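You operate a simulated robot arm through the tools that you are given. There is no shell and no other tool. Be economical: measure what you need, move in short steps, check, and stop when the job is done.

You are at the controls of a simulated two-armed robot. One attempt, no reset.

JOB
Wipe up the spill on the top of the green table with the blue towel and put it back.

It is judged by the outcome, as a careful person would: the job done as asked, and still so three seconds after it is handed in. It fails if anything else is knocked over, pushed out of place, dropped, spilled or broken. Flat cloth is picked up by pressing the open fingertips on it (5 to 10 N) and closing them slowly along it; thin cloth reads only 2 to 8 mm in the jaws.

ROBOT AND FRAMES
Two 7-joint arms with two-finger parallel grippers on one trunk, on a base that drives. Base frame: it is fixed to the floor where the robot stands at the start and does not move with it; the origin is under the middle of the robot, x ahead of it, y to its left, z up; the surface under the hand at the start is at about z = 74. Units: cm, degrees, N and s.
The left shoulder is at the start at [5, 16.5, 105.5], the right one opposite. With the tool pointing down near the work surface each hand reaches from about 22 to 70 cm from the robot's upright axis, wherever it stands, measured 20 degrees to its own side. Payload 3.91 kg a hand.
The tool frame of a hand sits at the grasp point between the pads (the TCP): z along the fingers, y along the line on which they close. The tips reach 3 cm beyond it. The gripper opens to 11 cm. The fingers are 2 cm wide and 1 cm thick; the gripper's body (4.8 by 11.2 cm) begins 5.5 cm behind the TCP.
Orientation is that of the tool frame in the base frame, as [roll, pitch, yaw] about the fixed x, y, z axes, in that order (R = Rz(yaw) Ry(pitch) Rx(roll)). With the fingers straight down and closing along the base's y, the tool's x points along the base's -x, its y along +y and its z along -z.

CONTROLS
- The arms move only by the tool jog_arm. It takes "left_targets", "right_targets" or both (then of equal length, played together; a hand with none holds still); each is a list that holds one entry, the list of rows, each a list of 7 numbers: the opening, from 0 (shut) to 1 (fully open), then the shift along the base's x, y, z in units of 150 mm (1.0 is 150 mm), then the turn, a rotation vector about the base's x, y, z in units of 60 degrees (1.0 is 60 degrees). In form: [[[gripper, x, y, z, ax, ay, az], ...]]. A call has 1 to 8 rows; each row is the pose to reach, as a shift and turn from the pose commanded when the call began. A call with a number of a shift or a turn outside -1 to 1 is refused whole. A row lasts 0.2 s, in which the tool goes at most 5 cm and 8.6 degrees; a call with a longer step from one row to the next is refused whole, and so is a gripper value outside its range. Where a pose cannot be reached the arm comes as near as it can. A force on the tool above 40 N (or 10 N above the force at the start of the call, whichever is more), or a blocked arm, ends the call early, and 0.2 s more pass. Each finger travels about 4.5 cm/s and halts on what it meets, pressing with about 44 N; the grip force reading is that of the motor and also rises with nothing between the fingers. The clock runs only during rows and for 0.2 s after the last one: add rows that repeat a pose to give the fingers time. The reply holds the time, the measured pose of the TCP, the force on the tool along the base axes, the opening and the grip force, in the units named above and with some noise, with the torque about the TCP (base axes, N m) and any sound that the robot's microphone picked up.
- Cameras (640 x 400 px; columns grow to the right, rows downward): "scene" is now at [11.53, 0.83, 121.74]; the picture's right is [0.11, -0.99, 0.00], its down [-0.64, -0.07, -0.76] and it looks along [0.76, 0.08, -0.65] (base axes); focal length 261 px, centre (320, 200). "left" rides on the left gripper at [7.2, -1.7, -10.3] in its tool frame; the picture's right is [0.23, 0.97, 0.00], its down [-0.76, 0.18, -0.62] and it looks along [-0.61, 0.14, 0.78] (tool axes); focal length 222 px, centre (320, 200). "right" rides on the right gripper at [7.2, 1.7, -10.3] in its tool frame; the picture's right is [-0.23, 0.97, 0.00], its down [-0.76, -0.18, -0.62] and it looks along [-0.61, -0.14, 0.78] (tool axes); focal length 222 px, centre (320, 200). There is no depth. A picture from a camera that has moved, and an enlarged one, comes with that camera's place and axes in the base frame and with its lens.
- snapshot(camera): a new picture of that camera. It takes no simulated time.
- move_column(by): slides the trunk up (or, below 0, down) by that many cm; the arms and the scene camera ride with it, the base frame stays. It gives what a move gives, with no picture.
- steer(legs): drives the robot by 1 to 6 legs, each [ahead, left, turn to the left] in cm, cm and degrees, along the robot's own axes; the way and the turn of a leg run together, so that a leg with both is an arc; at most 150 cm and 180 degrees a leg. The arms and the cameras ride along, it lands a little off, and it stops where it bumps. It gives what a move gives.
- turn_head(pan, tilt): turns the head with the scene camera to pan (to the left, within 80 degrees either way) and tilt (down, from -29 to 69), counted from straight ahead of the robot. It gives what a move gives.
- zoom(camera, box): a new picture of the part [left, top, right, bottom] of that camera's present view, enlarged. It takes no simulated time.
- hand_in(): hands the job in; it is judged then, once.

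Go step by step. Nothing tells you exact positions but the pictures and the camera data: compare them with the known pose of the tool, close in by small moves and look again before you grip or let go. The budget is 120 turns and 92 pictures, counting those below and the enlarged ones. Unless the task says otherwise, let go and move clear before handing in.

The tools are called as name(argument=value, ...) on one line, values as JSON. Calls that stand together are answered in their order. jog_arm: Moves the arms, as the interface text tells. Its arguments: {"type":"object","properties":{"left_targets":{"type":"array"},"right_targets":{"type":"array"}},"required":[]} The other tools are called the same way: move_column (by) slides the trunk up or down; steer (legs) drives the base; turn_head (pan, tilt) turns the head that bears the scene camera; snapshot (camera) takes a picture; zoom (camera, box) takes an enlarged picture of a part of a camera's view; hand_in () hands the job in.

At the start:

```text
time_s: 0.0
left_ee_pos: [47.36, 32.83, 98.33]
left_tool_rot: [-180.0, -0.1, 179.9]
left_force: [-0.9, -0.2, 0.1]
left_moment: [0.02, 0.02, -0.04]
left_width: 10.98
left_gripper_force: 0.0
right_ee_pos: [45.33, -8.46, 103.34]
right_tool_rot: [180.0, 0.0, 180.0]
right_force: [-0.5, -0.6, -0.7]
right_moment: [0.01, -0.02, -0.01]
right_width: 11.01
right_gripper_force: 0.0
trunk travel left (down, up): [-27.5, 22.8]
robot x, y, heading: [0.13, 0.27, -0.3]
head pan, tilt: [6.2, 40.2]
```

scene: 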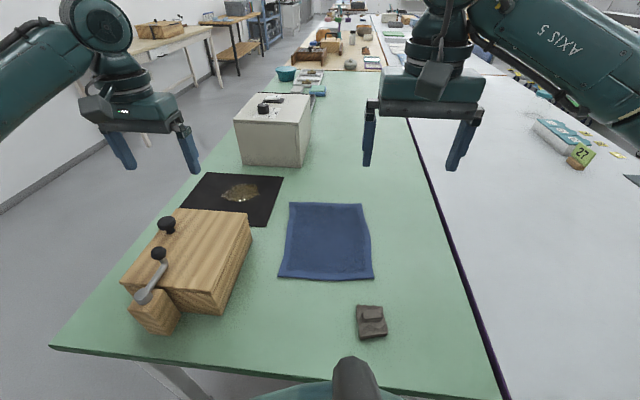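
right: 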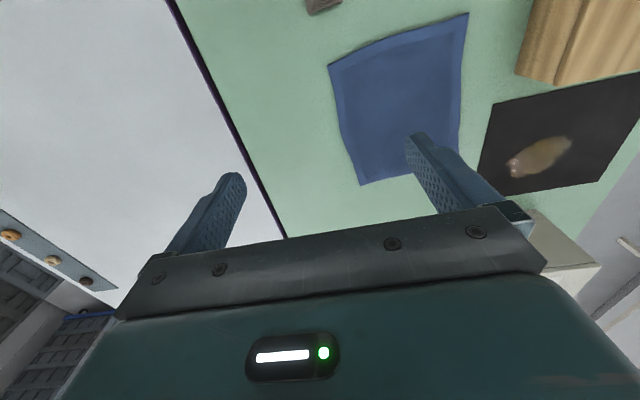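
left: 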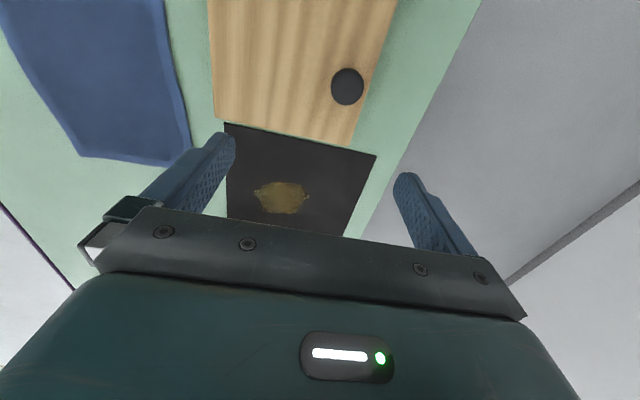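

I see the green table with the blue towel, a dark sheet with a brownish patch on it, a wooden box and a grey box. I'll look closer to establish where the spill really is.

zoom(camera="scene", box=[160, 150, 400, 300])

zoom(camera="scene", box=[220, 0, 460, 150])

```text
2.67 times, centred on (280, 225) of scene
camera zoom: at [11.53, 0.83, 121.74], right [0.11, -0.99, 0.0], down [-0.64, -0.07, -0.76], along [0.76, 0.08, -0.65], focal length 697 px, centre (427, 133)
```

zoom: 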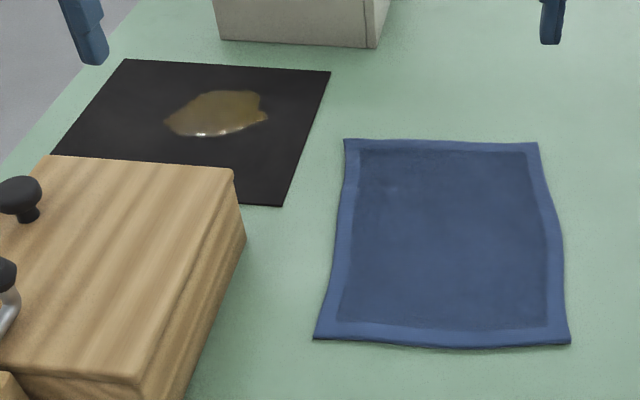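

```text
2.67 times, centred on (340, 75) of scene
camera zoom: at [11.53, 0.83, 121.74], right [0.11, -0.99, 0.0], down [-0.64, -0.07, -0.76], along [0.76, 0.08, -0.65], focal length 697 px, centre (267, 533)
```

zoom: 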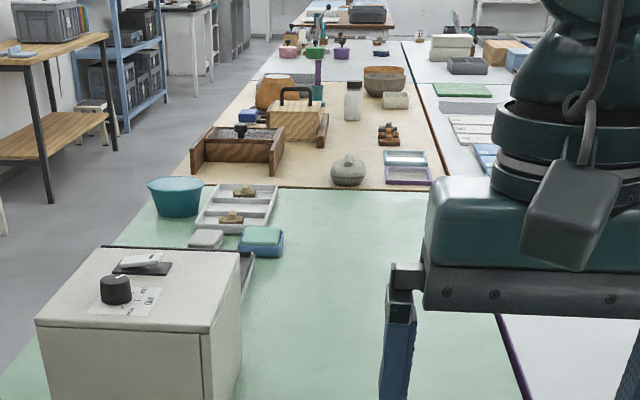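

The spill is the glossy brown patch on the black panel, around x 64–73, y 25–35; the towel lies at about x 42–66, y −7..15. The spill is at the edge of my reach, so I'll look down to see whether the base can go closer.

turn_head(pan=0, tilt=69)

snapshot(camera="scene")

```text
time_s: 0.9
left_ee_pos: [47.38, 32.84, 98.37]
left_tool_rot: [-180.0, 0.0, -180.0]
left_force: [0.2, 0.2, -0.4]
left_moment: [-0.01, -0.03, -0.03]
left_width: 11.0
left_gripper_force: 0.0
right_ee_pos: [45.42, -8.33, 103.36]
right_tool_rot: [180.0, 0.1, 180.0]
right_force: [0.0, -0.1, -0.3]
right_moment: [-0.01, 0.01, 0.02]
right_width: 11.0
right_gripper_force: 0.0
trunk travel left (down, up): [-27.5, 22.8]
robot x, y, heading: [0.06, -0.2, -0.1]
head pan, tilt: [0.0, 68.8]
```

```text
86 pictures are left
camera scene: at [8.69, -0.09, 118.16], right [0.0, -1.0, 0.0], down [-0.93, 0.0, -0.36], along [0.36, 0.0, -0.93], focal length 261 px, centre (320, 200)
```

scene: 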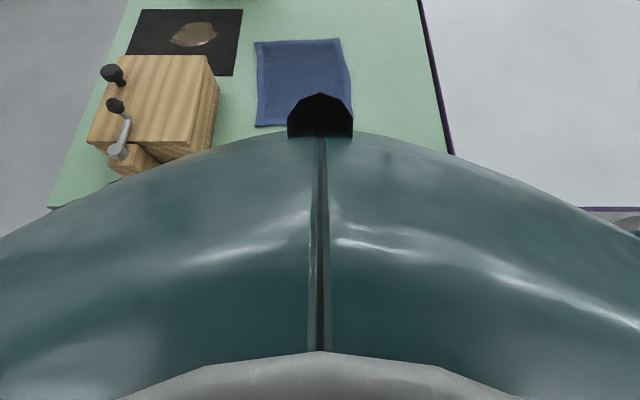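

The body hides the base, so I'd rather not drive at the table blindly. I'll test the left arm's reach above the spill first, staying high.

jog_arm(left_targets=[[[0.4, 0.3, -0.1, 0, 0, 0, 0], [0.4, 0.6, -0.1, 0, 0, 0, 0], [0.4, 0.9, -0.1, 0, 0, 0, 0], [0.4, 1.0, -0.1, 0, 0, 0, 0]]])

jog_arm(left_targets=[[[0.4, 0.3, 0, -0.2, 0, 0, 0], [0.4, 0.6, 0, -0.4, 0, 0, 0], [0.4, 0.7, 0, -0.7, 0, 0, 0], [0.4, 0.7, 0, -0.8, 0, 0, 0]]])

turn_head(pan=15, tilt=42)

snapshot(camera="scene")

snapshot(camera="left")

```text
time_s: 1.9
left_ee_pos: [62.69, 31.27, 98.49]
left_tool_rot: [179.9, -0.1, 179.8]
left_force: [0.8, 0.4, 0.2]
left_moment: [0.02, 0.02, -0.01]
left_width: 4.38
left_gripper_force: 0.1
right_ee_pos: [45.32, -8.51, 103.35]
right_tool_rot: [-180.0, 0.0, 179.9]
right_force: [0.9, 0.0, 0.1]
right_moment: [-0.02, 0.01, -0.02]
right_width: 11.02
right_gripper_force: 0.1
trunk travel left (down, up): [-27.5, 22.8]
robot x, y, heading: [-0.16, 0.06, -0.1]
head pan, tilt: [0.0, 68.8]
```

```text
refused: row 1 steps farther than a row can; nothing moved
```

```text
time_s: 2.8
left_ee_pos: [62.48, 31.25, 98.65]
left_tool_rot: [-180.0, 0.1, -180.0]
left_force: [0.0, 0.7, -0.3]
left_moment: [0.01, 0.03, 0.0]
left_width: 4.4
left_gripper_force: 0.1
right_ee_pos: [45.37, -8.44, 103.29]
right_tool_rot: [180.0, 0.0, -180.0]
right_force: [0.6, -0.3, -0.2]
right_moment: [-0.02, -0.04, 0.04]
right_width: 11.01
right_gripper_force: 0.1
trunk travel left (down, up): [-27.5, 22.8]
robot x, y, heading: [-0.06, 0.12, 0.2]
head pan, tilt: [15.0, 42.0]
```

```text
85 pictures are left
camera scene: at [11.17, 2.07, 121.47], right [0.26, -0.97, 0.0], down [-0.65, -0.17, -0.74], along [0.72, 0.19, -0.67], focal length 261 px, centre (320, 200)
```

scene: 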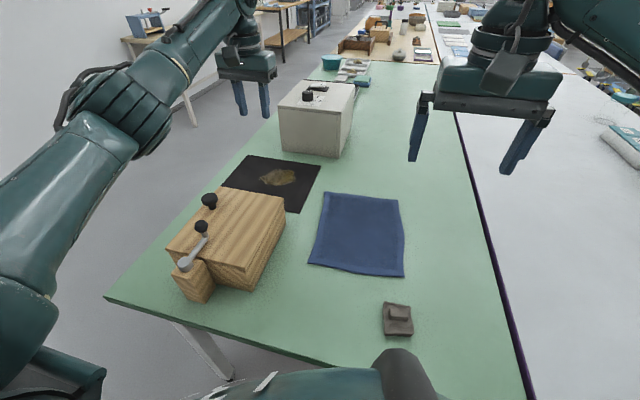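

```text
84 pictures are left
camera left: at [55.28, 29.62, 108.88], right [-0.23, 0.97, 0.0], down [0.76, 0.18, 0.62], along [0.61, 0.14, -0.78], focal length 222 px, centre (320, 200)
```

left: 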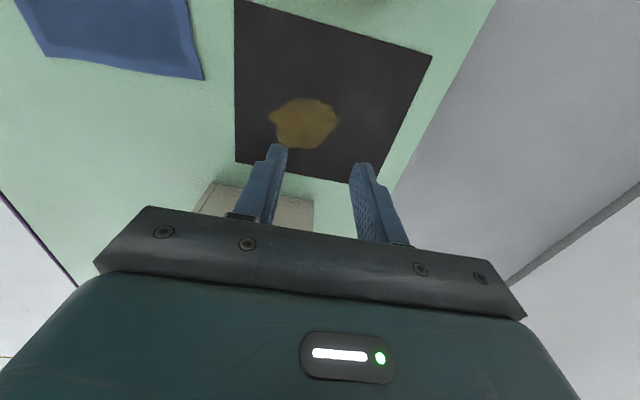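

The hand picture agrees: spill x 64–72.5, y 24–35. I continue testing reach toward x≈73 above the panel.

jog_arm(left_targets=[[[0.4, 0.25, 0, -0.15, 0, 0, 0], [0.4, 0.5, 0, -0.3, 0, 0, 0], [0.4, 0.7, 0, -0.5, 0, 0, 0], [0.4, 0.7, 0, -0.8, 0, 0, 0], [0.4, 0.7, 0, -1.0, 0, 0, 0], [0.4, 0.7, 0, -1.0, 0, 0, 0]]])

```text
time_s: 4.2
left_ee_pos: [65.22, 31.61, 87.04]
left_tool_rot: [-180.0, 0.0, -180.0]
left_force: [-0.9, 0.2, 0.2]
left_moment: [0.0, 0.01, -0.02]
left_width: 4.38
left_gripper_force: 0.1
left hand out of reach, approached as far as the arm can: row 1, 2, 3, 4, 5, 6
right_ee_pos: [45.38, -8.37, 103.25]
right_tool_rot: [-180.0, 0.1, 179.9]
right_force: [0.2, -0.1, -1.0]
right_moment: [-0.01, 0.0, 0.01]
right_width: 11.0
right_gripper_force: 0.1
trunk travel left (down, up): [-27.5, 22.8]
robot x, y, heading: [-0.09, -0.3, -0.3]
head pan, tilt: [15.0, 42.0]
```

Reach ends near x≈65 here, so I need about 10 cm of forward drive. I'll look at the base and table edge from the side with the head first.

turn_head(pan=60, tilt=60)

snapshot(camera="scene")

```text
time_s: 5.4
left_ee_pos: [65.33, 31.76, 87.18]
left_tool_rot: [-180.0, 0.0, -179.9]
left_force: [0.9, 0.5, 0.3]
left_moment: [-0.02, 0.0, -0.01]
left_width: 4.39
left_gripper_force: 0.1
right_ee_pos: [45.5, -8.49, 103.31]
right_tool_rot: [179.9, 0.0, -180.0]
right_force: [0.2, 0.0, -0.7]
right_moment: [0.01, 0.01, -0.01]
right_width: 11.02
right_gripper_force: 0.1
trunk travel left (down, up): [-27.5, 22.8]
robot x, y, heading: [-0.17, 0.45, 0.1]
head pan, tilt: [60.0, 60.0]
```

```text
83 pictures are left
camera scene: at [6.43, 5.68, 119.1], right [0.87, -0.5, 0.0], down [-0.43, -0.75, -0.5], along [0.25, 0.43, -0.87], focal length 261 px, centre (320, 200)
```

scene: 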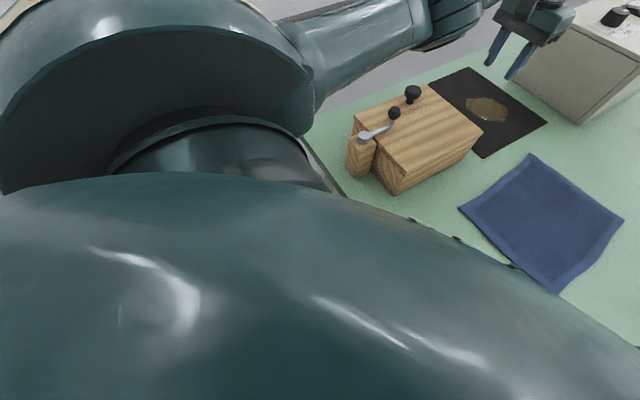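

Not visible. I'll pull the left hand back a bit and then edge forward in small legs, watching for any bump.

jog_arm(left_targets=[[[0.4, -0.3, 0, 0.2, 0, 0, 0], [0.4, -0.6, 0, 0.4, 0, 0, 0], [0.4, -0.9, 0, 0.6, 0, 0, 0], [0.4, -0.9, 0, 0.6, 0, 0, 0]]])

steer(legs=[[4, 0, 0]])

```text
refused: row 1 steps farther than a row can; nothing moved
```

```text
time_s: 6.2
left_ee_pos: [69.46, 31.78, 87.04]
left_tool_rot: [180.0, -0.1, -179.9]
left_force: [-0.2, -0.1, 0.4]
left_moment: [0.01, 0.0, 0.01]
left_width: 4.39
left_gripper_force: 0.1
right_ee_pos: [49.42, -8.28, 103.33]
right_tool_rot: [-179.9, 0.0, -179.9]
right_force: [0.1, 0.1, -0.5]
right_moment: [0.01, -0.01, -0.03]
right_width: 11.0
right_gripper_force: 0.0
trunk travel left (down, up): [-27.5, 22.8]
robot x, y, heading: [3.74, -0.33, 0.2]
head pan, tilt: [60.0, 60.0]
```

The 4 cm leg went freely. Another 5 cm.

steer(legs=[[5, 0, 0]])

turn_head(pan=10, tilt=45)

snapshot(camera="scene")

```text
time_s: 7.2
left_ee_pos: [69.78, 32.39, 87.08]
left_tool_rot: [-179.9, 0.0, -179.8]
left_force: [0.9, -0.3, 0.2]
left_moment: [0.02, -0.01, -0.04]
left_width: 4.4
left_gripper_force: 0.0
right_ee_pos: [49.97, -7.94, 103.33]
right_tool_rot: [179.9, 0.0, -179.8]
right_force: [0.5, 0.2, -0.8]
right_moment: [-0.02, 0.0, 0.02]
right_width: 11.03
right_gripper_force: 0.0
trunk travel left (down, up): [-27.5, 22.8]
robot x, y, heading: [4.43, 0.55, -0.1]
head pan, tilt: [60.0, 60.0]
stopped in leg 1: the robot was blocked; the commanded pose is now the measured one
```

```text
time_s: 8.4
left_ee_pos: [69.75, 32.26, 87.1]
left_tool_rot: [-180.0, 0.0, -179.8]
left_force: [0.1, 0.5, -0.1]
left_moment: [0.0, -0.02, -0.01]
left_width: 4.38
left_gripper_force: 0.1
right_ee_pos: [49.86, -7.8, 103.41]
right_tool_rot: [180.0, 0.0, -179.7]
right_force: [0.0, -0.3, -0.2]
right_moment: [0.01, 0.02, 0.0]
right_width: 11.0
right_gripper_force: 0.1
trunk travel left (down, up): [-27.5, 22.8]
robot x, y, heading: [4.67, 0.33, 0.4]
head pan, tilt: [10.0, 45.0]
```

```text
82 pictures are left
camera scene: at [15.66, 1.78, 121.04], right [0.18, -0.98, 0.0], down [-0.7, -0.12, -0.71], along [0.7, 0.12, -0.71], focal length 261 px, centre (320, 200)
```

scene: 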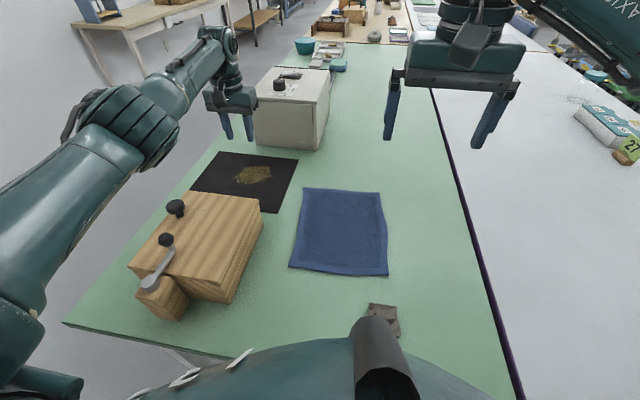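

Blocked at 4.5 cm, so that is the limit; nothing on the table shifted. I'll back off 0.7 cm and slide left 13 cm so the shoulder lines up with the spill.

steer(legs=[[-0.7, 0, 0], [0, 13, 0]])

snapshot(camera="scene")

```text
time_s: 10.5
left_ee_pos: [68.95, 45.38, 87.11]
left_tool_rot: [179.9, 0.0, -179.5]
left_force: [0.3, 0.0, -0.1]
left_moment: [0.01, 0.02, 0.01]
left_width: 4.4
left_gripper_force: 0.1
right_ee_pos: [49.23, 5.04, 103.23]
right_tool_rot: [-180.0, 0.0, -179.6]
right_force: [0.8, -0.2, 0.1]
right_moment: [0.0, 0.01, -0.03]
right_width: 11.01
right_gripper_force: 0.0
trunk travel left (down, up): [-27.5, 22.8]
robot x, y, heading: [3.55, 13.02, 0.3]
head pan, tilt: [10.0, 45.0]
```

```text
81 pictures are left
camera scene: at [14.9, 14.63, 121.04], right [0.18, -0.98, 0.0], down [-0.7, -0.13, -0.71], along [0.7, 0.13, -0.71], focal length 261 px, centre (320, 200)
```

scene: 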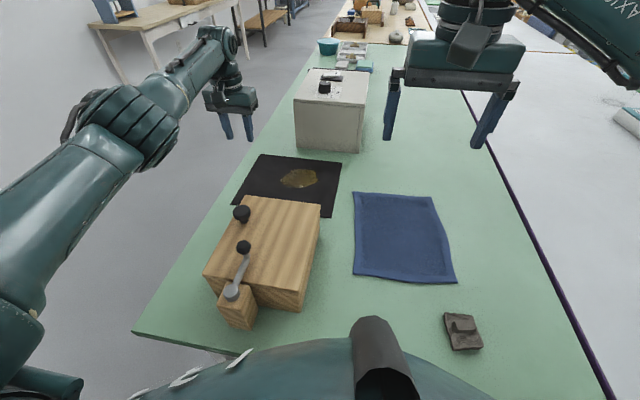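

All fine. Now I move the right hand out of the way and bring the left hand over the towel's left part, at about (58, 9).

jog_arm(right_targets=[[[1, -0.1, -0.3, 0, 0, 0, 0], [1, -0.2, -0.6, 0, 0, 0, 0], [1, -0.3, -0.9, 0, 0, 0, 0], [1, -0.3, -1.0, 0, 0, 0, 0]]], left_targets=[[[0.5, 0, -0.2, 0.1, 0, 0, 0], [0.5, -0.05, -0.5, 0.2, 0, 0, 0], [0.5, -0.1, -0.8, 0.3, 0, 0, 0], [0.5, -0.2, -1.0, 0.3, 0, 0, 0]]])

jog_arm(right_targets=[[[1, 0, -0.3, 0, 0, 0, 0], [1, 0, -0.6, 0, 0, 0, 0], [1, 0, -0.6, 0, 0, 0, 0], [1, 0, -0.6, 0, 0, 0, 0], [1, 0, -0.6, 0, 0, 0, 0]]], left_targets=[[[0.5, -0.1, -0.3, 0, 0, 0, 0], [0.5, -0.2, -0.6, 0, 0, 0, 0], [0.5, -0.35, -0.85, 0, 0, 0, 0], [0.5, -0.5, -1.0, 0, 0, 0, 0], [0.5, -0.5, -1.0, 0, 0, 0, 0]]])

```text
time_s: 11.5
left_ee_pos: [65.64, 30.27, 91.12]
left_tool_rot: [-180.0, 0.0, -179.5]
left_force: [0.1, 0.3, 0.1]
left_moment: [0.02, 0.02, 0.01]
left_width: 5.49
left_gripper_force: 0.0
right_ee_pos: [44.68, -10.0, 103.26]
right_tool_rot: [180.0, 0.0, -179.5]
right_force: [0.0, 0.2, 0.0]
right_moment: [0.03, 0.0, -0.02]
right_width: 11.02
right_gripper_force: 0.0
trunk travel left (down, up): [-27.5, 22.8]
robot x, y, heading: [3.64, 13.33, 0.3]
head pan, tilt: [10.0, 45.0]
```

```text
time_s: 12.7
left_ee_pos: [58.43, 15.58, 91.36]
left_tool_rot: [180.0, 0.1, -179.6]
left_force: [0.3, -0.2, 0.4]
left_moment: [-0.01, 0.0, 0.03]
left_width: 5.5
left_gripper_force: 0.0
right_ee_pos: [44.76, -18.76, 103.05]
right_tool_rot: [-179.9, 0.0, -179.6]
right_force: [0.2, -0.9, 0.5]
right_moment: [0.03, 0.0, -0.01]
right_width: 10.98
right_gripper_force: 0.1
trunk travel left (down, up): [-27.5, 22.8]
robot x, y, heading: [3.75, 13.21, 0.5]
head pan, tilt: [10.0, 45.0]
```

Now I shift over the towel and descend to about 3 cm above it, then look.

jog_arm(left_targets=[[[0.5, 0, -0.2, -0.15, 0, 0, 0], [0.5, 0, -0.43, -0.35, 0, 0, 0], [0.5, 0, -0.43, -0.6, 0, 0, 0], [0.5, 0, -0.43, -0.78, 0, 0, 0], [0.5, 0, -0.43, -0.78, 0, 0, 0]]])

snapshot(camera="left")

snapshot(camera="scene")

```text
time_s: 13.9
left_ee_pos: [58.55, 9.01, 79.85]
left_tool_rot: [-180.0, 0.0, -179.6]
left_force: [-0.6, 0.0, 0.2]
left_moment: [-0.01, -0.02, 0.02]
left_width: 5.49
left_gripper_force: 0.0
right_ee_pos: [44.66, -18.91, 103.07]
right_tool_rot: [-180.0, 0.1, -179.6]
right_force: [0.0, 0.2, -0.4]
right_moment: [-0.01, 0.04, -0.03]
right_width: 10.99
right_gripper_force: 0.1
trunk travel left (down, up): [-27.5, 22.8]
robot x, y, heading: [3.66, 13.46, 0.5]
head pan, tilt: [10.0, 45.0]
```

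```text
80 pictures are left
camera left: at [51.33, 7.3, 90.28], right [-0.23, 0.97, 0.0], down [0.76, 0.18, 0.62], along [0.61, 0.15, -0.78], focal length 222 px, centre (320, 200)
```

left: 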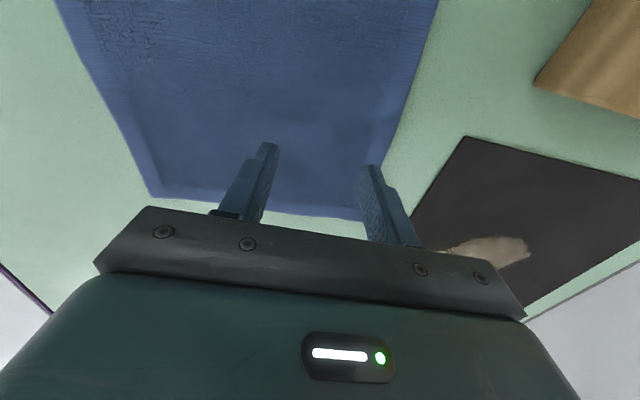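

```text
79 pictures are left
camera scene: at [14.9, 14.61, 121.04], right [0.18, -0.98, 0.0], down [-0.7, -0.13, -0.71], along [0.7, 0.13, -0.71], focal length 261 px, centre (320, 200)
```

scene: 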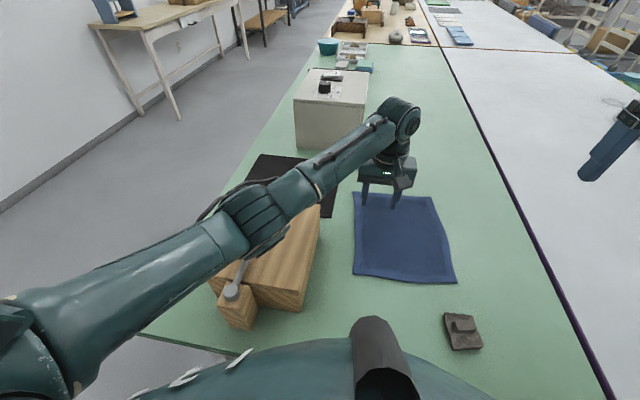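

The forearm passes above the wooden box; I'll check its clearance before going lower.

zoom(camera="scene", box=[160, 150, 400, 300])

snapshot(camera="right")

```text
2.67 times, centred on (280, 225) of scene
camera zoom: at [14.9, 14.61, 121.04], right [0.18, -0.98, 0.0], down [-0.7, -0.13, -0.71], along [0.7, 0.13, -0.71], focal length 697 px, centre (427, 133)
```

zoom: 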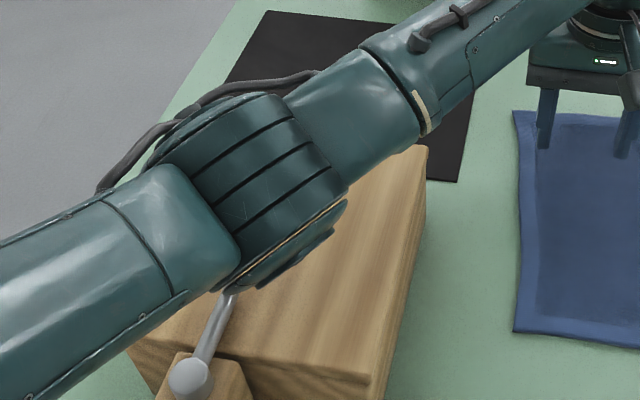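

```text
77 pictures are left
camera right: at [37.46, -17.22, 113.38], right [0.22, 0.98, 0.0], down [0.76, -0.17, 0.62], along [0.61, -0.14, -0.78], focal length 222 px, centre (320, 200)
```

right: 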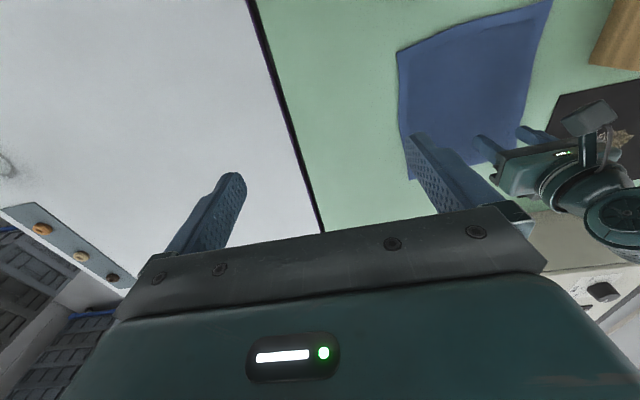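

The elbow looks low, perhaps only a few cm over the box's knobs. I'll raise the trunk 10 cm (the hand rises with it) and then bring the hand back down, so the elbow stays higher.

move_column(by=10)

jog_arm(left_targets=[[[0.5, 0, 0, -0.25, 0, 0, 0], [0.5, 0, 0, -0.5, 0, 0, 0], [0.5, 0, 0, -0.65, 0, 0, 0], [0.5, 0, 0, -0.65, 0, 0, 0]]])

snapshot(camera="scene")

```text
time_s: 15.2
left_ee_pos: [58.69, 9.01, 89.82]
left_tool_rot: [179.9, 0.0, -179.6]
left_force: [-0.2, -0.1, -0.6]
left_moment: [-0.02, 0.01, 0.0]
left_width: 5.49
left_gripper_force: 0.1
right_ee_pos: [44.77, -18.83, 113.05]
right_tool_rot: [180.0, -0.1, -179.5]
right_force: [0.4, -0.3, -0.8]
right_moment: [-0.02, -0.02, 0.0]
right_width: 11.01
right_gripper_force: 0.0
trunk travel left (down, up): [-37.5, 12.8]
robot x, y, heading: [3.68, 13.23, 0.5]
head pan, tilt: [10.0, 45.0]
```

```text
time_s: 16.2
left_ee_pos: [58.54, 8.9, 80.14]
left_tool_rot: [-180.0, 0.0, -179.6]
left_force: [0.3, -1.5, 0.1]
left_moment: [-0.02, 0.02, 0.0]
left_width: 5.48
left_gripper_force: 0.0
right_ee_pos: [44.74, -18.76, 113.24]
right_tool_rot: [-179.9, 0.0, -179.6]
right_force: [-0.2, 0.2, 0.0]
right_moment: [0.0, 0.02, 0.0]
right_width: 11.01
right_gripper_force: 0.0
trunk travel left (down, up): [-37.5, 12.8]
robot x, y, heading: [3.21, 13.39, 0.6]
head pan, tilt: [10.0, 45.0]
```

```text
76 pictures are left
camera scene: at [14.9, 14.61, 131.04], right [0.18, -0.98, 0.0], down [-0.7, -0.13, -0.71], along [0.7, 0.13, -0.71], focal length 261 px, centre (320, 200)
```

scene: 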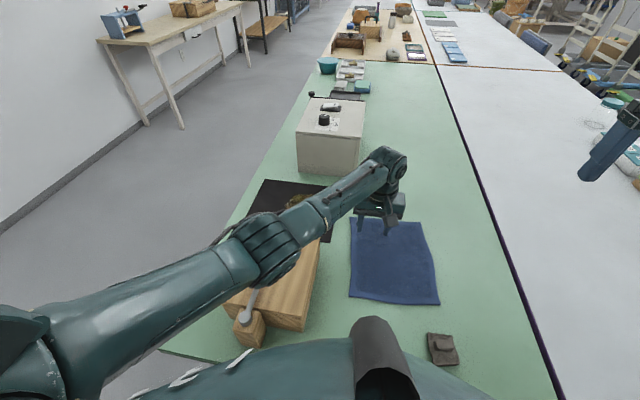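

Clear now. I descend gently to contact, reading the force.

jog_arm(left_targets=[[[0.5, 0, 0, -0.1, 0, 0, 0], [0.5, 0, 0, -0.16, 0, 0, 0], [0.5, 0, 0, -0.18, 0, 0, 0]]])

jog_arm(left_targets=[[[0.5, 0, 0, -0.015, 0, 0, 0], [0.5, 0, 0, -0.03, 0, 0, 0]]])

```text
time_s: 17.0
left_ee_pos: [58.52, 9.03, 77.34]
left_tool_rot: [179.9, 0.2, -179.5]
left_force: [0.5, 1.1, 5.1]
left_moment: [0.01, 0.01, 0.0]
left_width: 5.51
left_gripper_force: 0.0
right_ee_pos: [44.67, -18.77, 113.26]
right_tool_rot: [180.0, 0.0, -179.5]
right_force: [-0.5, -0.2, 0.5]
right_moment: [0.01, 0.01, -0.03]
right_width: 10.98
right_gripper_force: 0.2
trunk travel left (down, up): [-37.5, 12.8]
robot x, y, heading: [4.04, 13.1, 0.4]
head pan, tilt: [10.0, 45.0]
```

```text
time_s: 17.6
left_ee_pos: [58.53, 8.92, 77.31]
left_tool_rot: [-179.9, 0.2, -179.7]
left_force: [-3.9, 1.4, 18.1]
left_moment: [0.08, 0.12, 0.02]
left_width: 5.48
left_gripper_force: 0.0
right_ee_pos: [44.67, -18.8, 113.18]
right_tool_rot: [179.9, 0.0, -179.5]
right_force: [1.0, -0.1, -0.3]
right_moment: [0.01, -0.02, 0.01]
right_width: 11.01
right_gripper_force: 0.1
trunk travel left (down, up): [-37.5, 12.8]
robot x, y, heading: [3.62, 12.94, 0.5]
head pan, tilt: [10.0, 45.0]
```

18 N is too much; I ease up about 3 mm and close slowly along the cloth.

jog_arm(left_targets=[[[0.5, 0, 0, -0.02, 0, 0, 0], [0.44, 0, 0, 0.022, 0, 0, 0], [0.38, 0, 0, 0.02, 0, 0, 0], [0.32, 0, 0, 0.02, 0, 0, 0], [0.25, 0, 0, 0.02, 0, 0, 0], [0.18, 0, 0, 0.02, 0, 0, 0], [0.1, 0, 0, 0.02, 0, 0, 0], [0.03, 0, 0, 0.02, 0, 0, 0]]])

jog_arm(left_targets=[[[0, 0, 0, 0, 0, 0, 0], [0, 0, 0, 0, 0, 0, 0], [0, 0, 0, 0, 0, 0, 0]]])

snapshot(camera="left")

```text
time_s: 19.4
left_ee_pos: [58.57, 9.11, 77.12]
left_tool_rot: [-179.9, 0.0, -179.6]
left_force: [-0.1, 0.0, 10.1]
left_moment: [-0.03, 0.02, 0.05]
left_width: 0.49
left_gripper_force: 29.3
right_ee_pos: [44.58, -18.79, 113.12]
right_tool_rot: [179.9, 0.2, -179.6]
right_force: [0.4, -0.5, -0.2]
right_moment: [0.03, 0.03, -0.03]
right_width: 10.97
right_gripper_force: 0.0
trunk travel left (down, up): [-37.5, 12.8]
robot x, y, heading: [3.65, 13.38, 0.6]
head pan, tilt: [10.0, 45.0]
```

```text
time_s: 20.2
left_ee_pos: [58.63, 9.0, 77.36]
left_tool_rot: [180.0, -0.1, -179.6]
left_force: [-0.7, -0.5, 8.8]
left_moment: [-0.03, 0.04, 0.06]
left_width: 0.46
left_gripper_force: 43.8
right_ee_pos: [44.71, -18.7, 113.29]
right_tool_rot: [-180.0, 0.0, -179.6]
right_force: [-0.7, -0.1, 0.6]
right_moment: [-0.03, 0.01, 0.01]
right_width: 11.02
right_gripper_force: 0.1
trunk travel left (down, up): [-37.5, 12.8]
robot x, y, heading: [3.62, 13.06, 0.5]
head pan, tilt: [10.0, 45.0]
```

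```text
75 pictures are left
camera left: at [51.28, 7.25, 87.73], right [-0.23, 0.97, 0.0], down [0.76, 0.18, 0.62], along [0.61, 0.15, -0.78], focal length 222 px, centre (320, 200)
```

left: 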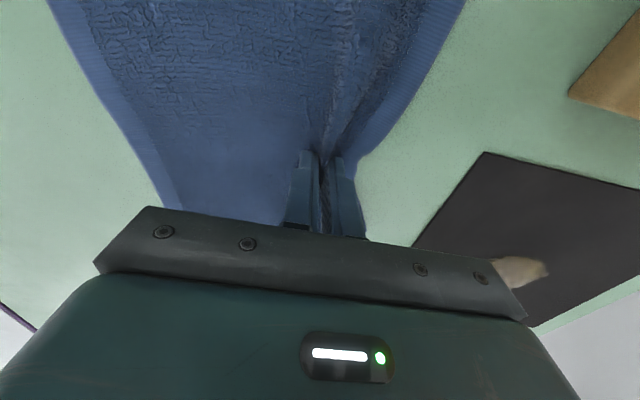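

The cloth is in the jaws (4.6 mm). I lift slightly and draw the towel forward, +10 cm in x.

jog_arm(left_targets=[[[0, 0, 0, 0.15, 0, 0, 0], [0, 0.1, 0, 0.3, 0, 0, 0], [0, 0.3, 0, 0.35, 0, 0, 0], [0, 0.5, 0, 0.35, 0, 0, 0], [0, 0.68, 0, 0.35, 0, 0, 0], [0, 0.68, 0, 0.35, 0, 0, 0]]])

snapshot(camera="scene")

snapshot(camera="left")

```text
time_s: 21.6
left_ee_pos: [62.91, 11.51, 83.34]
left_tool_rot: [-180.0, 0.0, -179.6]
left_force: [0.5, 0.2, 0.1]
left_moment: [0.0, 0.03, 0.05]
left_width: 0.43
left_gripper_force: 44.1
left hand out of reach, approached as far as the arm can: row 3, 4, 5, 6
right_ee_pos: [44.79, -18.81, 113.03]
right_tool_rot: [-180.0, 0.1, -179.5]
right_force: [-0.2, 1.2, 0.6]
right_moment: [-0.01, 0.03, -0.01]
right_width: 11.01
right_gripper_force: 0.1
trunk travel left (down, up): [-37.5, 12.8]
robot x, y, heading: [4.33, 13.18, 0.4]
head pan, tilt: [10.0, 45.0]
```

```text
74 pictures are left
camera scene: at [14.9, 14.58, 131.04], right [0.18, -0.98, 0.0], down [-0.7, -0.13, -0.71], along [0.7, 0.13, -0.71], focal length 261 px, centre (320, 200)
```

scene: 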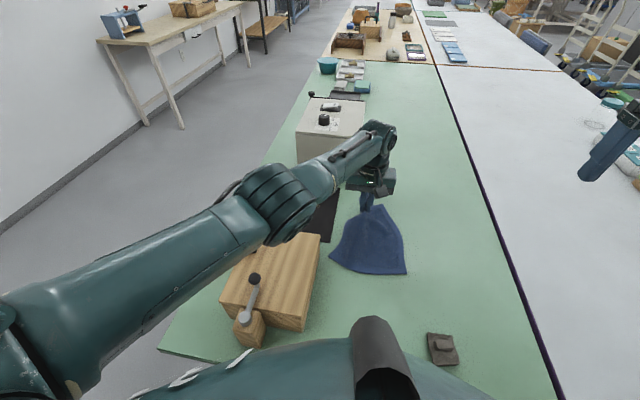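

```text
73 pictures are left
camera left: at [55.65, 9.79, 93.75], right [-0.23, 0.97, 0.0], down [0.76, 0.18, 0.62], along [0.61, 0.15, -0.78], focal length 222 px, centre (320, 200)
```

left: 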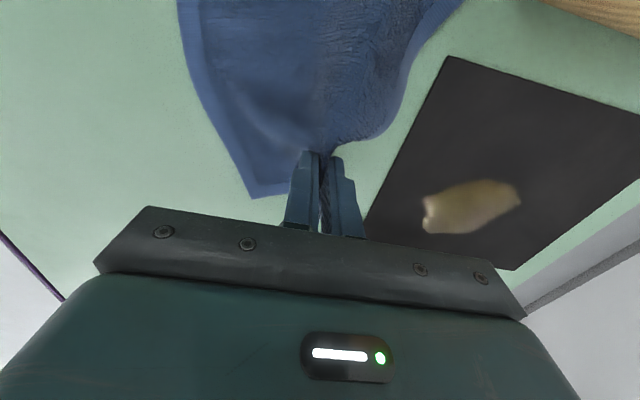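

Reach is short with the trunk up, so I'll go over toward the spill with the fingers tilted outward (about 24°), then lower the trunk a bit.

jog_arm(left_targets=[[[0, -0.1, 0.2, 0.15, 0, -0.1, 0], [0, -0.2, 0.4, 0.3, 0, -0.2, 0], [0, -0.2, 0.65, 0.35, 0, -0.3, 0], [0, -0.2, 0.9, 0.35, 0, -0.4, 0], [0, -0.2, 0.9, 0.35, 0, -0.4, 0]]])

move_column(by=-5)

snapshot(camera="scene")

snapshot(camera="left")

```text
time_s: 22.8
left_ee_pos: [59.9, 25.14, 88.82]
left_tool_rot: [-179.9, 24.1, -179.5]
left_force: [0.2, 0.2, -0.4]
left_moment: [0.05, 0.02, 0.02]
left_width: 0.45
left_gripper_force: 43.9
right_ee_pos: [44.74, -18.81, 112.95]
right_tool_rot: [179.9, 0.1, -179.5]
right_force: [-0.3, -0.1, 0.4]
right_moment: [0.0, -0.01, 0.01]
right_width: 11.02
right_gripper_force: 0.0
trunk travel left (down, up): [-37.5, 12.8]
robot x, y, heading: [3.94, 12.91, 0.3]
head pan, tilt: [10.0, 45.0]
```

```text
time_s: 23.7
left_ee_pos: [59.93, 25.1, 83.95]
left_tool_rot: [-179.9, 23.9, -179.4]
left_force: [-0.6, 0.0, 0.9]
left_moment: [0.02, 0.01, 0.03]
left_width: 0.43
left_gripper_force: 43.8
right_ee_pos: [44.71, -18.79, 108.23]
right_tool_rot: [180.0, 0.0, -179.5]
right_force: [0.8, -0.6, -0.1]
right_moment: [-0.03, 0.02, -0.02]
right_width: 11.02
right_gripper_force: 0.0
trunk travel left (down, up): [-32.5, 17.8]
robot x, y, heading: [3.58, 13.24, 0.5]
head pan, tilt: [10.0, 45.0]
```

```text
72 pictures are left
camera scene: at [14.88, 14.62, 126.05], right [0.18, -0.98, 0.0], down [-0.7, -0.13, -0.71], along [0.7, 0.13, -0.71], focal length 261 px, centre (320, 200)
```

scene: 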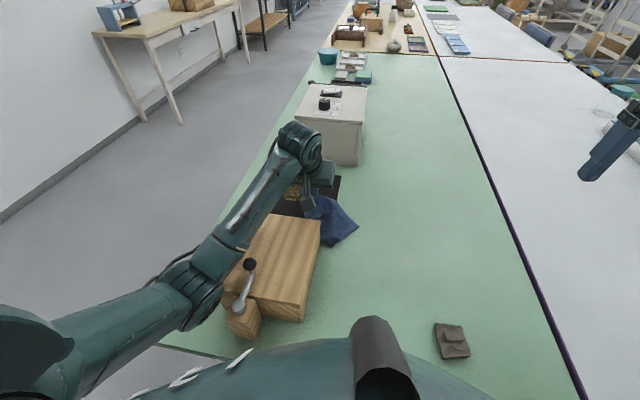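

```text
71 pictures are left
camera left: at [49.02, 23.32, 90.47], right [-0.21, 0.97, -0.1], down [0.44, 0.18, 0.88], along [0.87, 0.15, -0.47], focal length 222 px, centre (320, 200)
```

left: 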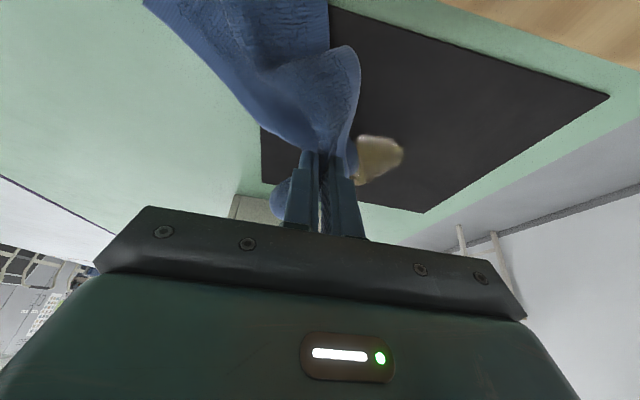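

Now I place the towel bunch at the right side of the spill's near edge and lower to contact.

jog_arm(left_targets=[[[0, 0.12, -0.15, -0.1, 0, 0, 0], [0, 0.24, -0.25, -0.2, 0, 0, 0], [0, 0.24, -0.25, -0.32, 0, 0, 0], [0, 0.24, -0.25, -0.37, 0, 0, 0], [0, 0.24, -0.25, -0.4, 0, 0, 0]]])

```text
time_s: 25.1
left_ee_pos: [65.23, 25.66, 81.63]
left_tool_rot: [179.4, 28.6, -176.7]
left_force: [-0.1, 10.6, -0.8]
left_moment: [-0.68, -0.1, -0.52]
left_width: 0.45
left_gripper_force: 43.8
right_ee_pos: [44.3, -17.68, 108.56]
right_tool_rot: [-179.7, 0.5, -179.0]
right_force: [0.3, 0.9, 0.6]
right_moment: [-0.06, -0.01, 0.01]
right_width: 10.98
right_gripper_force: 0.1
trunk travel left (down, up): [-32.5, 17.8]
robot x, y, heading: [3.68, 13.49, 1.3]
head pan, tilt: [10.0, 45.0]
stopped in row 5 (left hand): the arm was blocked; the commanded pose is now the measured one
```

Something blocked the arm; I look before doing anything else.

snapshot(camera="scene")

zoom(camera="scene", box=[160, 100, 400, 250])

snapshot(camera="left")

```text
70 pictures are left
camera scene: at [13.91, 15.55, 126.0], right [0.19, -0.98, 0.01], down [-0.69, -0.14, -0.71], along [0.7, 0.13, -0.7], focal length 261 px, centre (320, 200)
```

scene: 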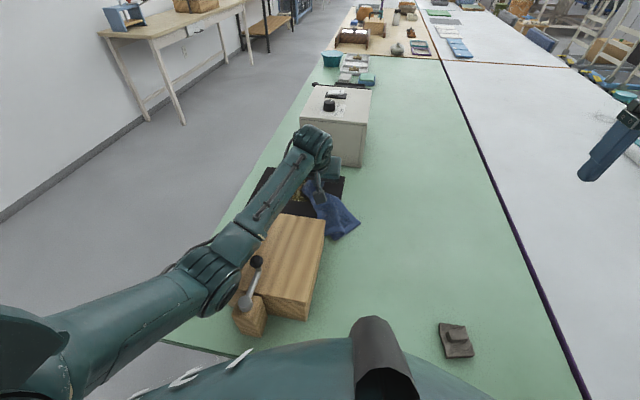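

```text
2.67 times, centred on (280, 175) of scene
camera zoom: at [13.91, 15.55, 126.0], right [0.19, -0.98, 0.01], down [-0.69, -0.14, -0.71], along [0.7, 0.13, -0.7], focal length 697 px, centre (427, 267)
```

zoom: 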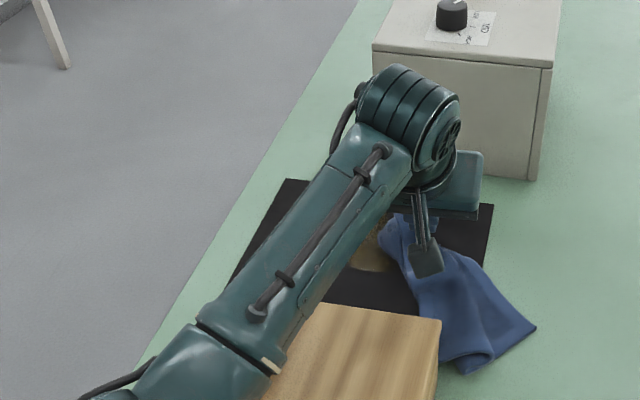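

```text
68 pictures are left
camera left: at [54.07, 23.25, 87.3], right [-0.26, 0.96, -0.1], down [0.36, 0.19, 0.91], along [0.9, 0.2, -0.39], focal length 222 px, centre (320, 200)
```

left: 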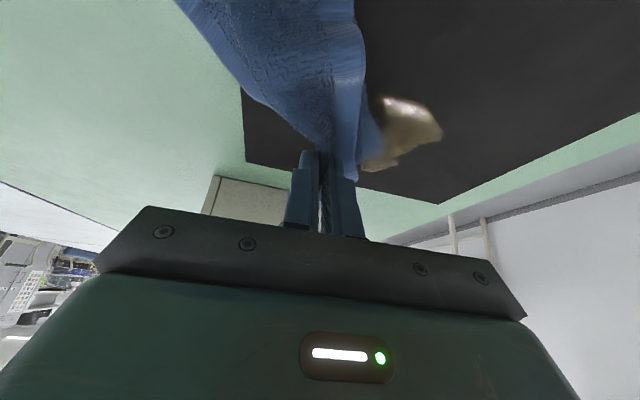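

The forearm probably rests against the box's back knob. I raise the trunk 6 cm straight up to free it, and look.

move_column(by=6)

snapshot(camera="scene")

```text
time_s: 26.1
left_ee_pos: [65.27, 23.82, 86.15]
left_tool_rot: [179.5, 26.9, -177.9]
left_force: [0.8, -0.5, -0.8]
left_moment: [0.02, 0.02, -0.03]
left_width: 0.47
left_gripper_force: 44.2
right_ee_pos: [45.05, -18.51, 114.04]
right_tool_rot: [180.0, 0.0, -179.2]
right_force: [-0.3, 0.0, -0.3]
right_moment: [0.0, 0.0, -0.03]
right_width: 11.02
right_gripper_force: 0.0
trunk travel left (down, up): [-38.5, 11.8]
robot x, y, heading: [3.79, 13.15, 0.8]
head pan, tilt: [10.0, 45.0]
```

```text
67 pictures are left
camera scene: at [14.96, 14.72, 132.02], right [0.18, -0.98, 0.0], down [-0.7, -0.13, -0.71], along [0.69, 0.13, -0.71], focal length 261 px, centre (320, 200)
```

scene: 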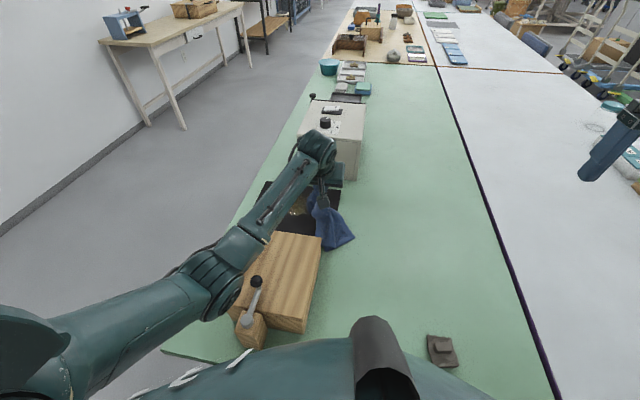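

The arm is freed and the box hasn't moved (its corners match the earlier picture). With the trunk higher the elbow should clear the knob; I lower the hand here in stages.

jog_arm(left_targets=[[[0, 0, -0.1, -0.1, 0, 0, 0], [0, 0, -0.15, -0.2, 0, 0, 0], [0, 0, -0.15, -0.3, 0, 0, 0], [0, 0, -0.15, -0.4, 0, 0, 0]]])

snapshot(camera="scene")

```text
time_s: 27.1
left_ee_pos: [65.49, 21.66, 80.12]
left_tool_rot: [179.2, 26.8, -177.9]
left_force: [0.4, -0.4, 0.2]
left_moment: [0.01, 0.03, -0.01]
left_width: 0.43
left_gripper_force: 43.8
right_ee_pos: [45.02, -18.49, 114.14]
right_tool_rot: [180.0, 0.0, -179.2]
right_force: [0.5, -0.6, 0.0]
right_moment: [-0.04, 0.01, 0.02]
right_width: 11.01
right_gripper_force: 0.1
trunk travel left (down, up): [-38.5, 11.8]
robot x, y, heading: [3.48, 13.31, 0.6]
head pan, tilt: [10.0, 45.0]
```

```text
66 pictures are left
camera scene: at [14.95, 14.71, 132.04], right [0.18, -0.98, 0.0], down [-0.7, -0.13, -0.71], along [0.69, 0.13, -0.71], focal length 261 px, centre (320, 200)
```

scene: 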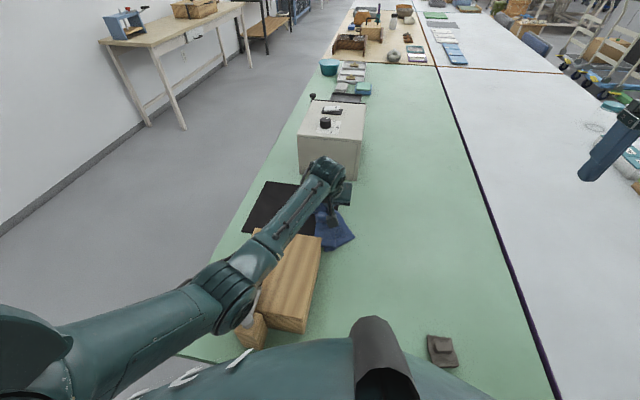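

No contact, but I want more elbow clearance: trunk up 6 more, hand back down.

move_column(by=6)

jog_arm(left_targets=[[[0, 0, 0, -0.15, 0, 0, 0], [0, 0, 0, -0.3, 0, 0, 0], [0, 0, 0, -0.42, 0, 0, 0], [0, 0, 0, -0.5, 0, 0, 0], [0, 0, 0, -0.55, 0, 0, 0]]])

snapshot(camera="scene")

snapshot(camera="left")

```text
time_s: 28.1
left_ee_pos: [65.5, 21.56, 86.25]
left_tool_rot: [179.3, 26.9, -177.9]
left_force: [-0.1, 0.2, 0.0]
left_moment: [0.02, 0.01, 0.01]
left_width: 0.44
left_gripper_force: 44.5
right_ee_pos: [44.99, -18.58, 120.14]
right_tool_rot: [180.0, 0.1, -179.2]
right_force: [0.1, -0.2, -0.8]
right_moment: [-0.03, -0.01, -0.01]
right_width: 10.99
right_gripper_force: 0.0
trunk travel left (down, up): [-44.5, 5.8]
robot x, y, heading: [3.87, 13.51, 0.6]
head pan, tilt: [10.0, 45.0]
```

```text
time_s: 29.3
left_ee_pos: [65.56, 21.63, 78.36]
left_tool_rot: [179.4, 27.1, -177.9]
left_force: [-0.4, 0.0, 3.5]
left_moment: [0.08, 0.01, -0.06]
left_width: 0.44
left_gripper_force: 44.0
right_ee_pos: [44.94, -18.63, 120.15]
right_tool_rot: [-179.9, 0.1, -179.3]
right_force: [0.0, 0.1, -0.8]
right_moment: [-0.02, 0.02, 0.03]
right_width: 11.0
right_gripper_force: 0.1
trunk travel left (down, up): [-44.5, 5.8]
robot x, y, heading: [4.02, 13.41, 0.6]
head pan, tilt: [10.0, 45.0]
```

```text
65 pictures are left
camera scene: at [14.9, 14.71, 138.06], right [0.18, -0.98, 0.0], down [-0.69, -0.13, -0.71], along [0.7, 0.13, -0.71], focal length 261 px, centre (320, 200)
```

scene: 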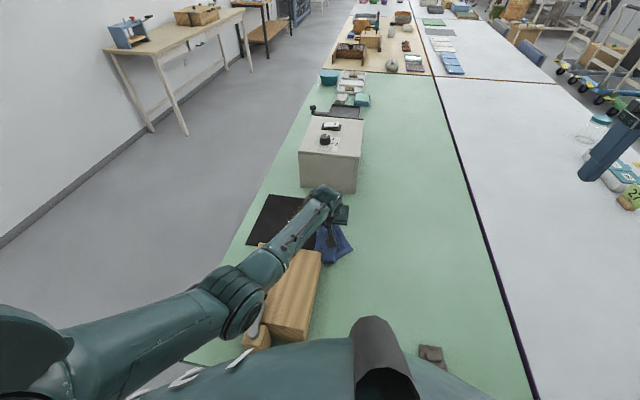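

```text
64 pictures are left
camera left: at [54.43, 19.53, 84.3], right [-0.24, 0.97, -0.09], down [0.39, 0.18, 0.9], along [0.89, 0.18, -0.42], focal length 222 px, centre (320, 200)
```

left: 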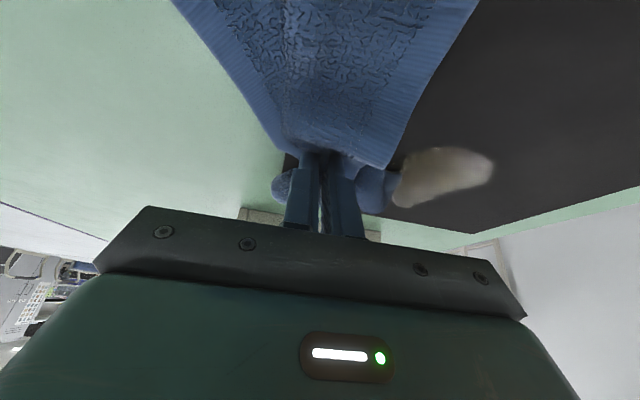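

In contact on the panel at 3.5 N, just right of the spill, arm clear. I press a little and wipe leftward through the spill.

jog_arm(left_targets=[[[0, 0, 0.1, -0.03, 0, 0, 0], [0, 0, 0.25, -0.04, 0, 0, 0], [0, 0, 0.4, -0.04, 0, 0, 0], [0, 0, 0.55, -0.04, 0, 0, 0], [0, 0, 0.7, -0.04, 0, 0, 0], [0, 0, 0.85, -0.04, 0, 0, 0], [0, 0, 1.0, -0.04, 0, 0, 0], [0, 0, 1.0, -0.04, 0, 0, 0]]])

snapshot(camera="left")

snapshot(camera="scene")

```text
time_s: 31.1
left_ee_pos: [65.42, 36.43, 78.03]
left_tool_rot: [179.3, 27.7, -178.0]
left_force: [2.0, -12.8, 25.4]
left_moment: [-0.35, -0.15, -0.07]
left_width: 0.44
left_gripper_force: 44.2
right_ee_pos: [44.74, -18.81, 120.22]
right_tool_rot: [179.9, 0.0, -179.3]
right_force: [0.1, -0.6, -0.2]
right_moment: [0.03, -0.01, -0.01]
right_width: 11.01
right_gripper_force: 0.1
trunk travel left (down, up): [-44.5, 5.8]
robot x, y, heading: [4.06, 13.41, 0.7]
head pan, tilt: [10.0, 45.0]
```

```text
63 pictures are left
camera left: at [54.29, 34.26, 83.84], right [-0.24, 0.97, -0.1], down [0.38, 0.18, 0.91], along [0.89, 0.18, -0.41], focal length 222 px, centre (320, 200)
```

left: 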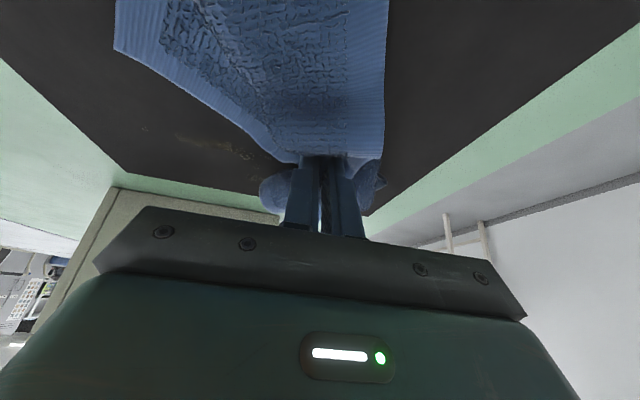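

```text
62 pictures are left
camera scene: at [14.69, 14.49, 138.08], right [0.18, -0.98, 0.0], down [-0.69, -0.13, -0.71], along [0.7, 0.13, -0.71], focal length 261 px, centre (320, 200)
```

scene: 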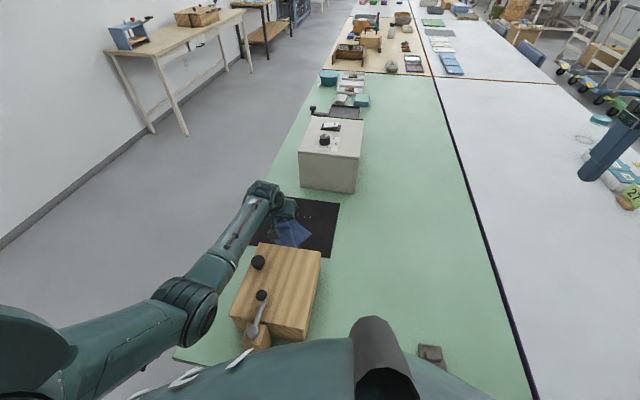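

That removed most of it; a few faint spots remain on the far side. I zoom in on them.

zoom(camera="scene", box=[240, 180, 360, 255])

zoom(camera="left", box=[100, 80, 340, 230])

```text
5.33 times, centred on (300, 218) of scene
camera zoom: at [14.69, 14.49, 138.08], right [0.18, -0.98, 0.0], down [-0.69, -0.13, -0.71], along [0.7, 0.13, -0.71], focal length 1394 px, centre (427, 107)
```

zoom: 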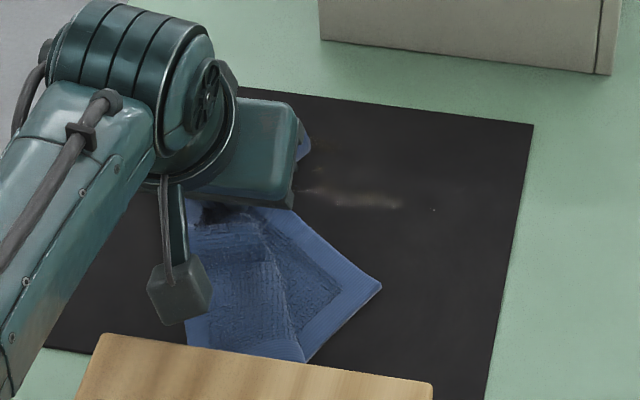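

```text
2.67 times, centred on (220, 155) of left
camera zoom: at [54.29, 34.26, 83.84], right [-0.24, 0.97, -0.1], down [0.38, 0.18, 0.91], along [0.89, 0.18, -0.41], focal length 592 px, centre (587, 320)
```

zoom: 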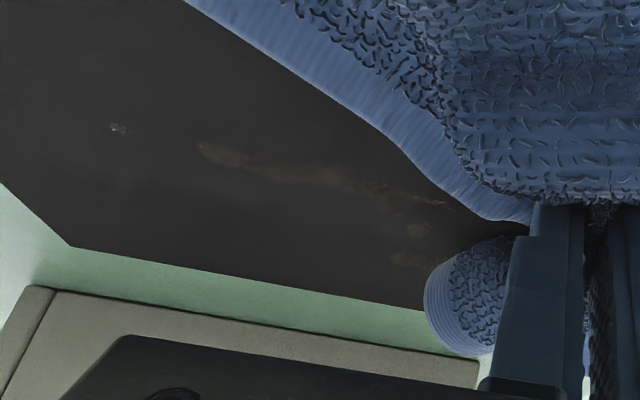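

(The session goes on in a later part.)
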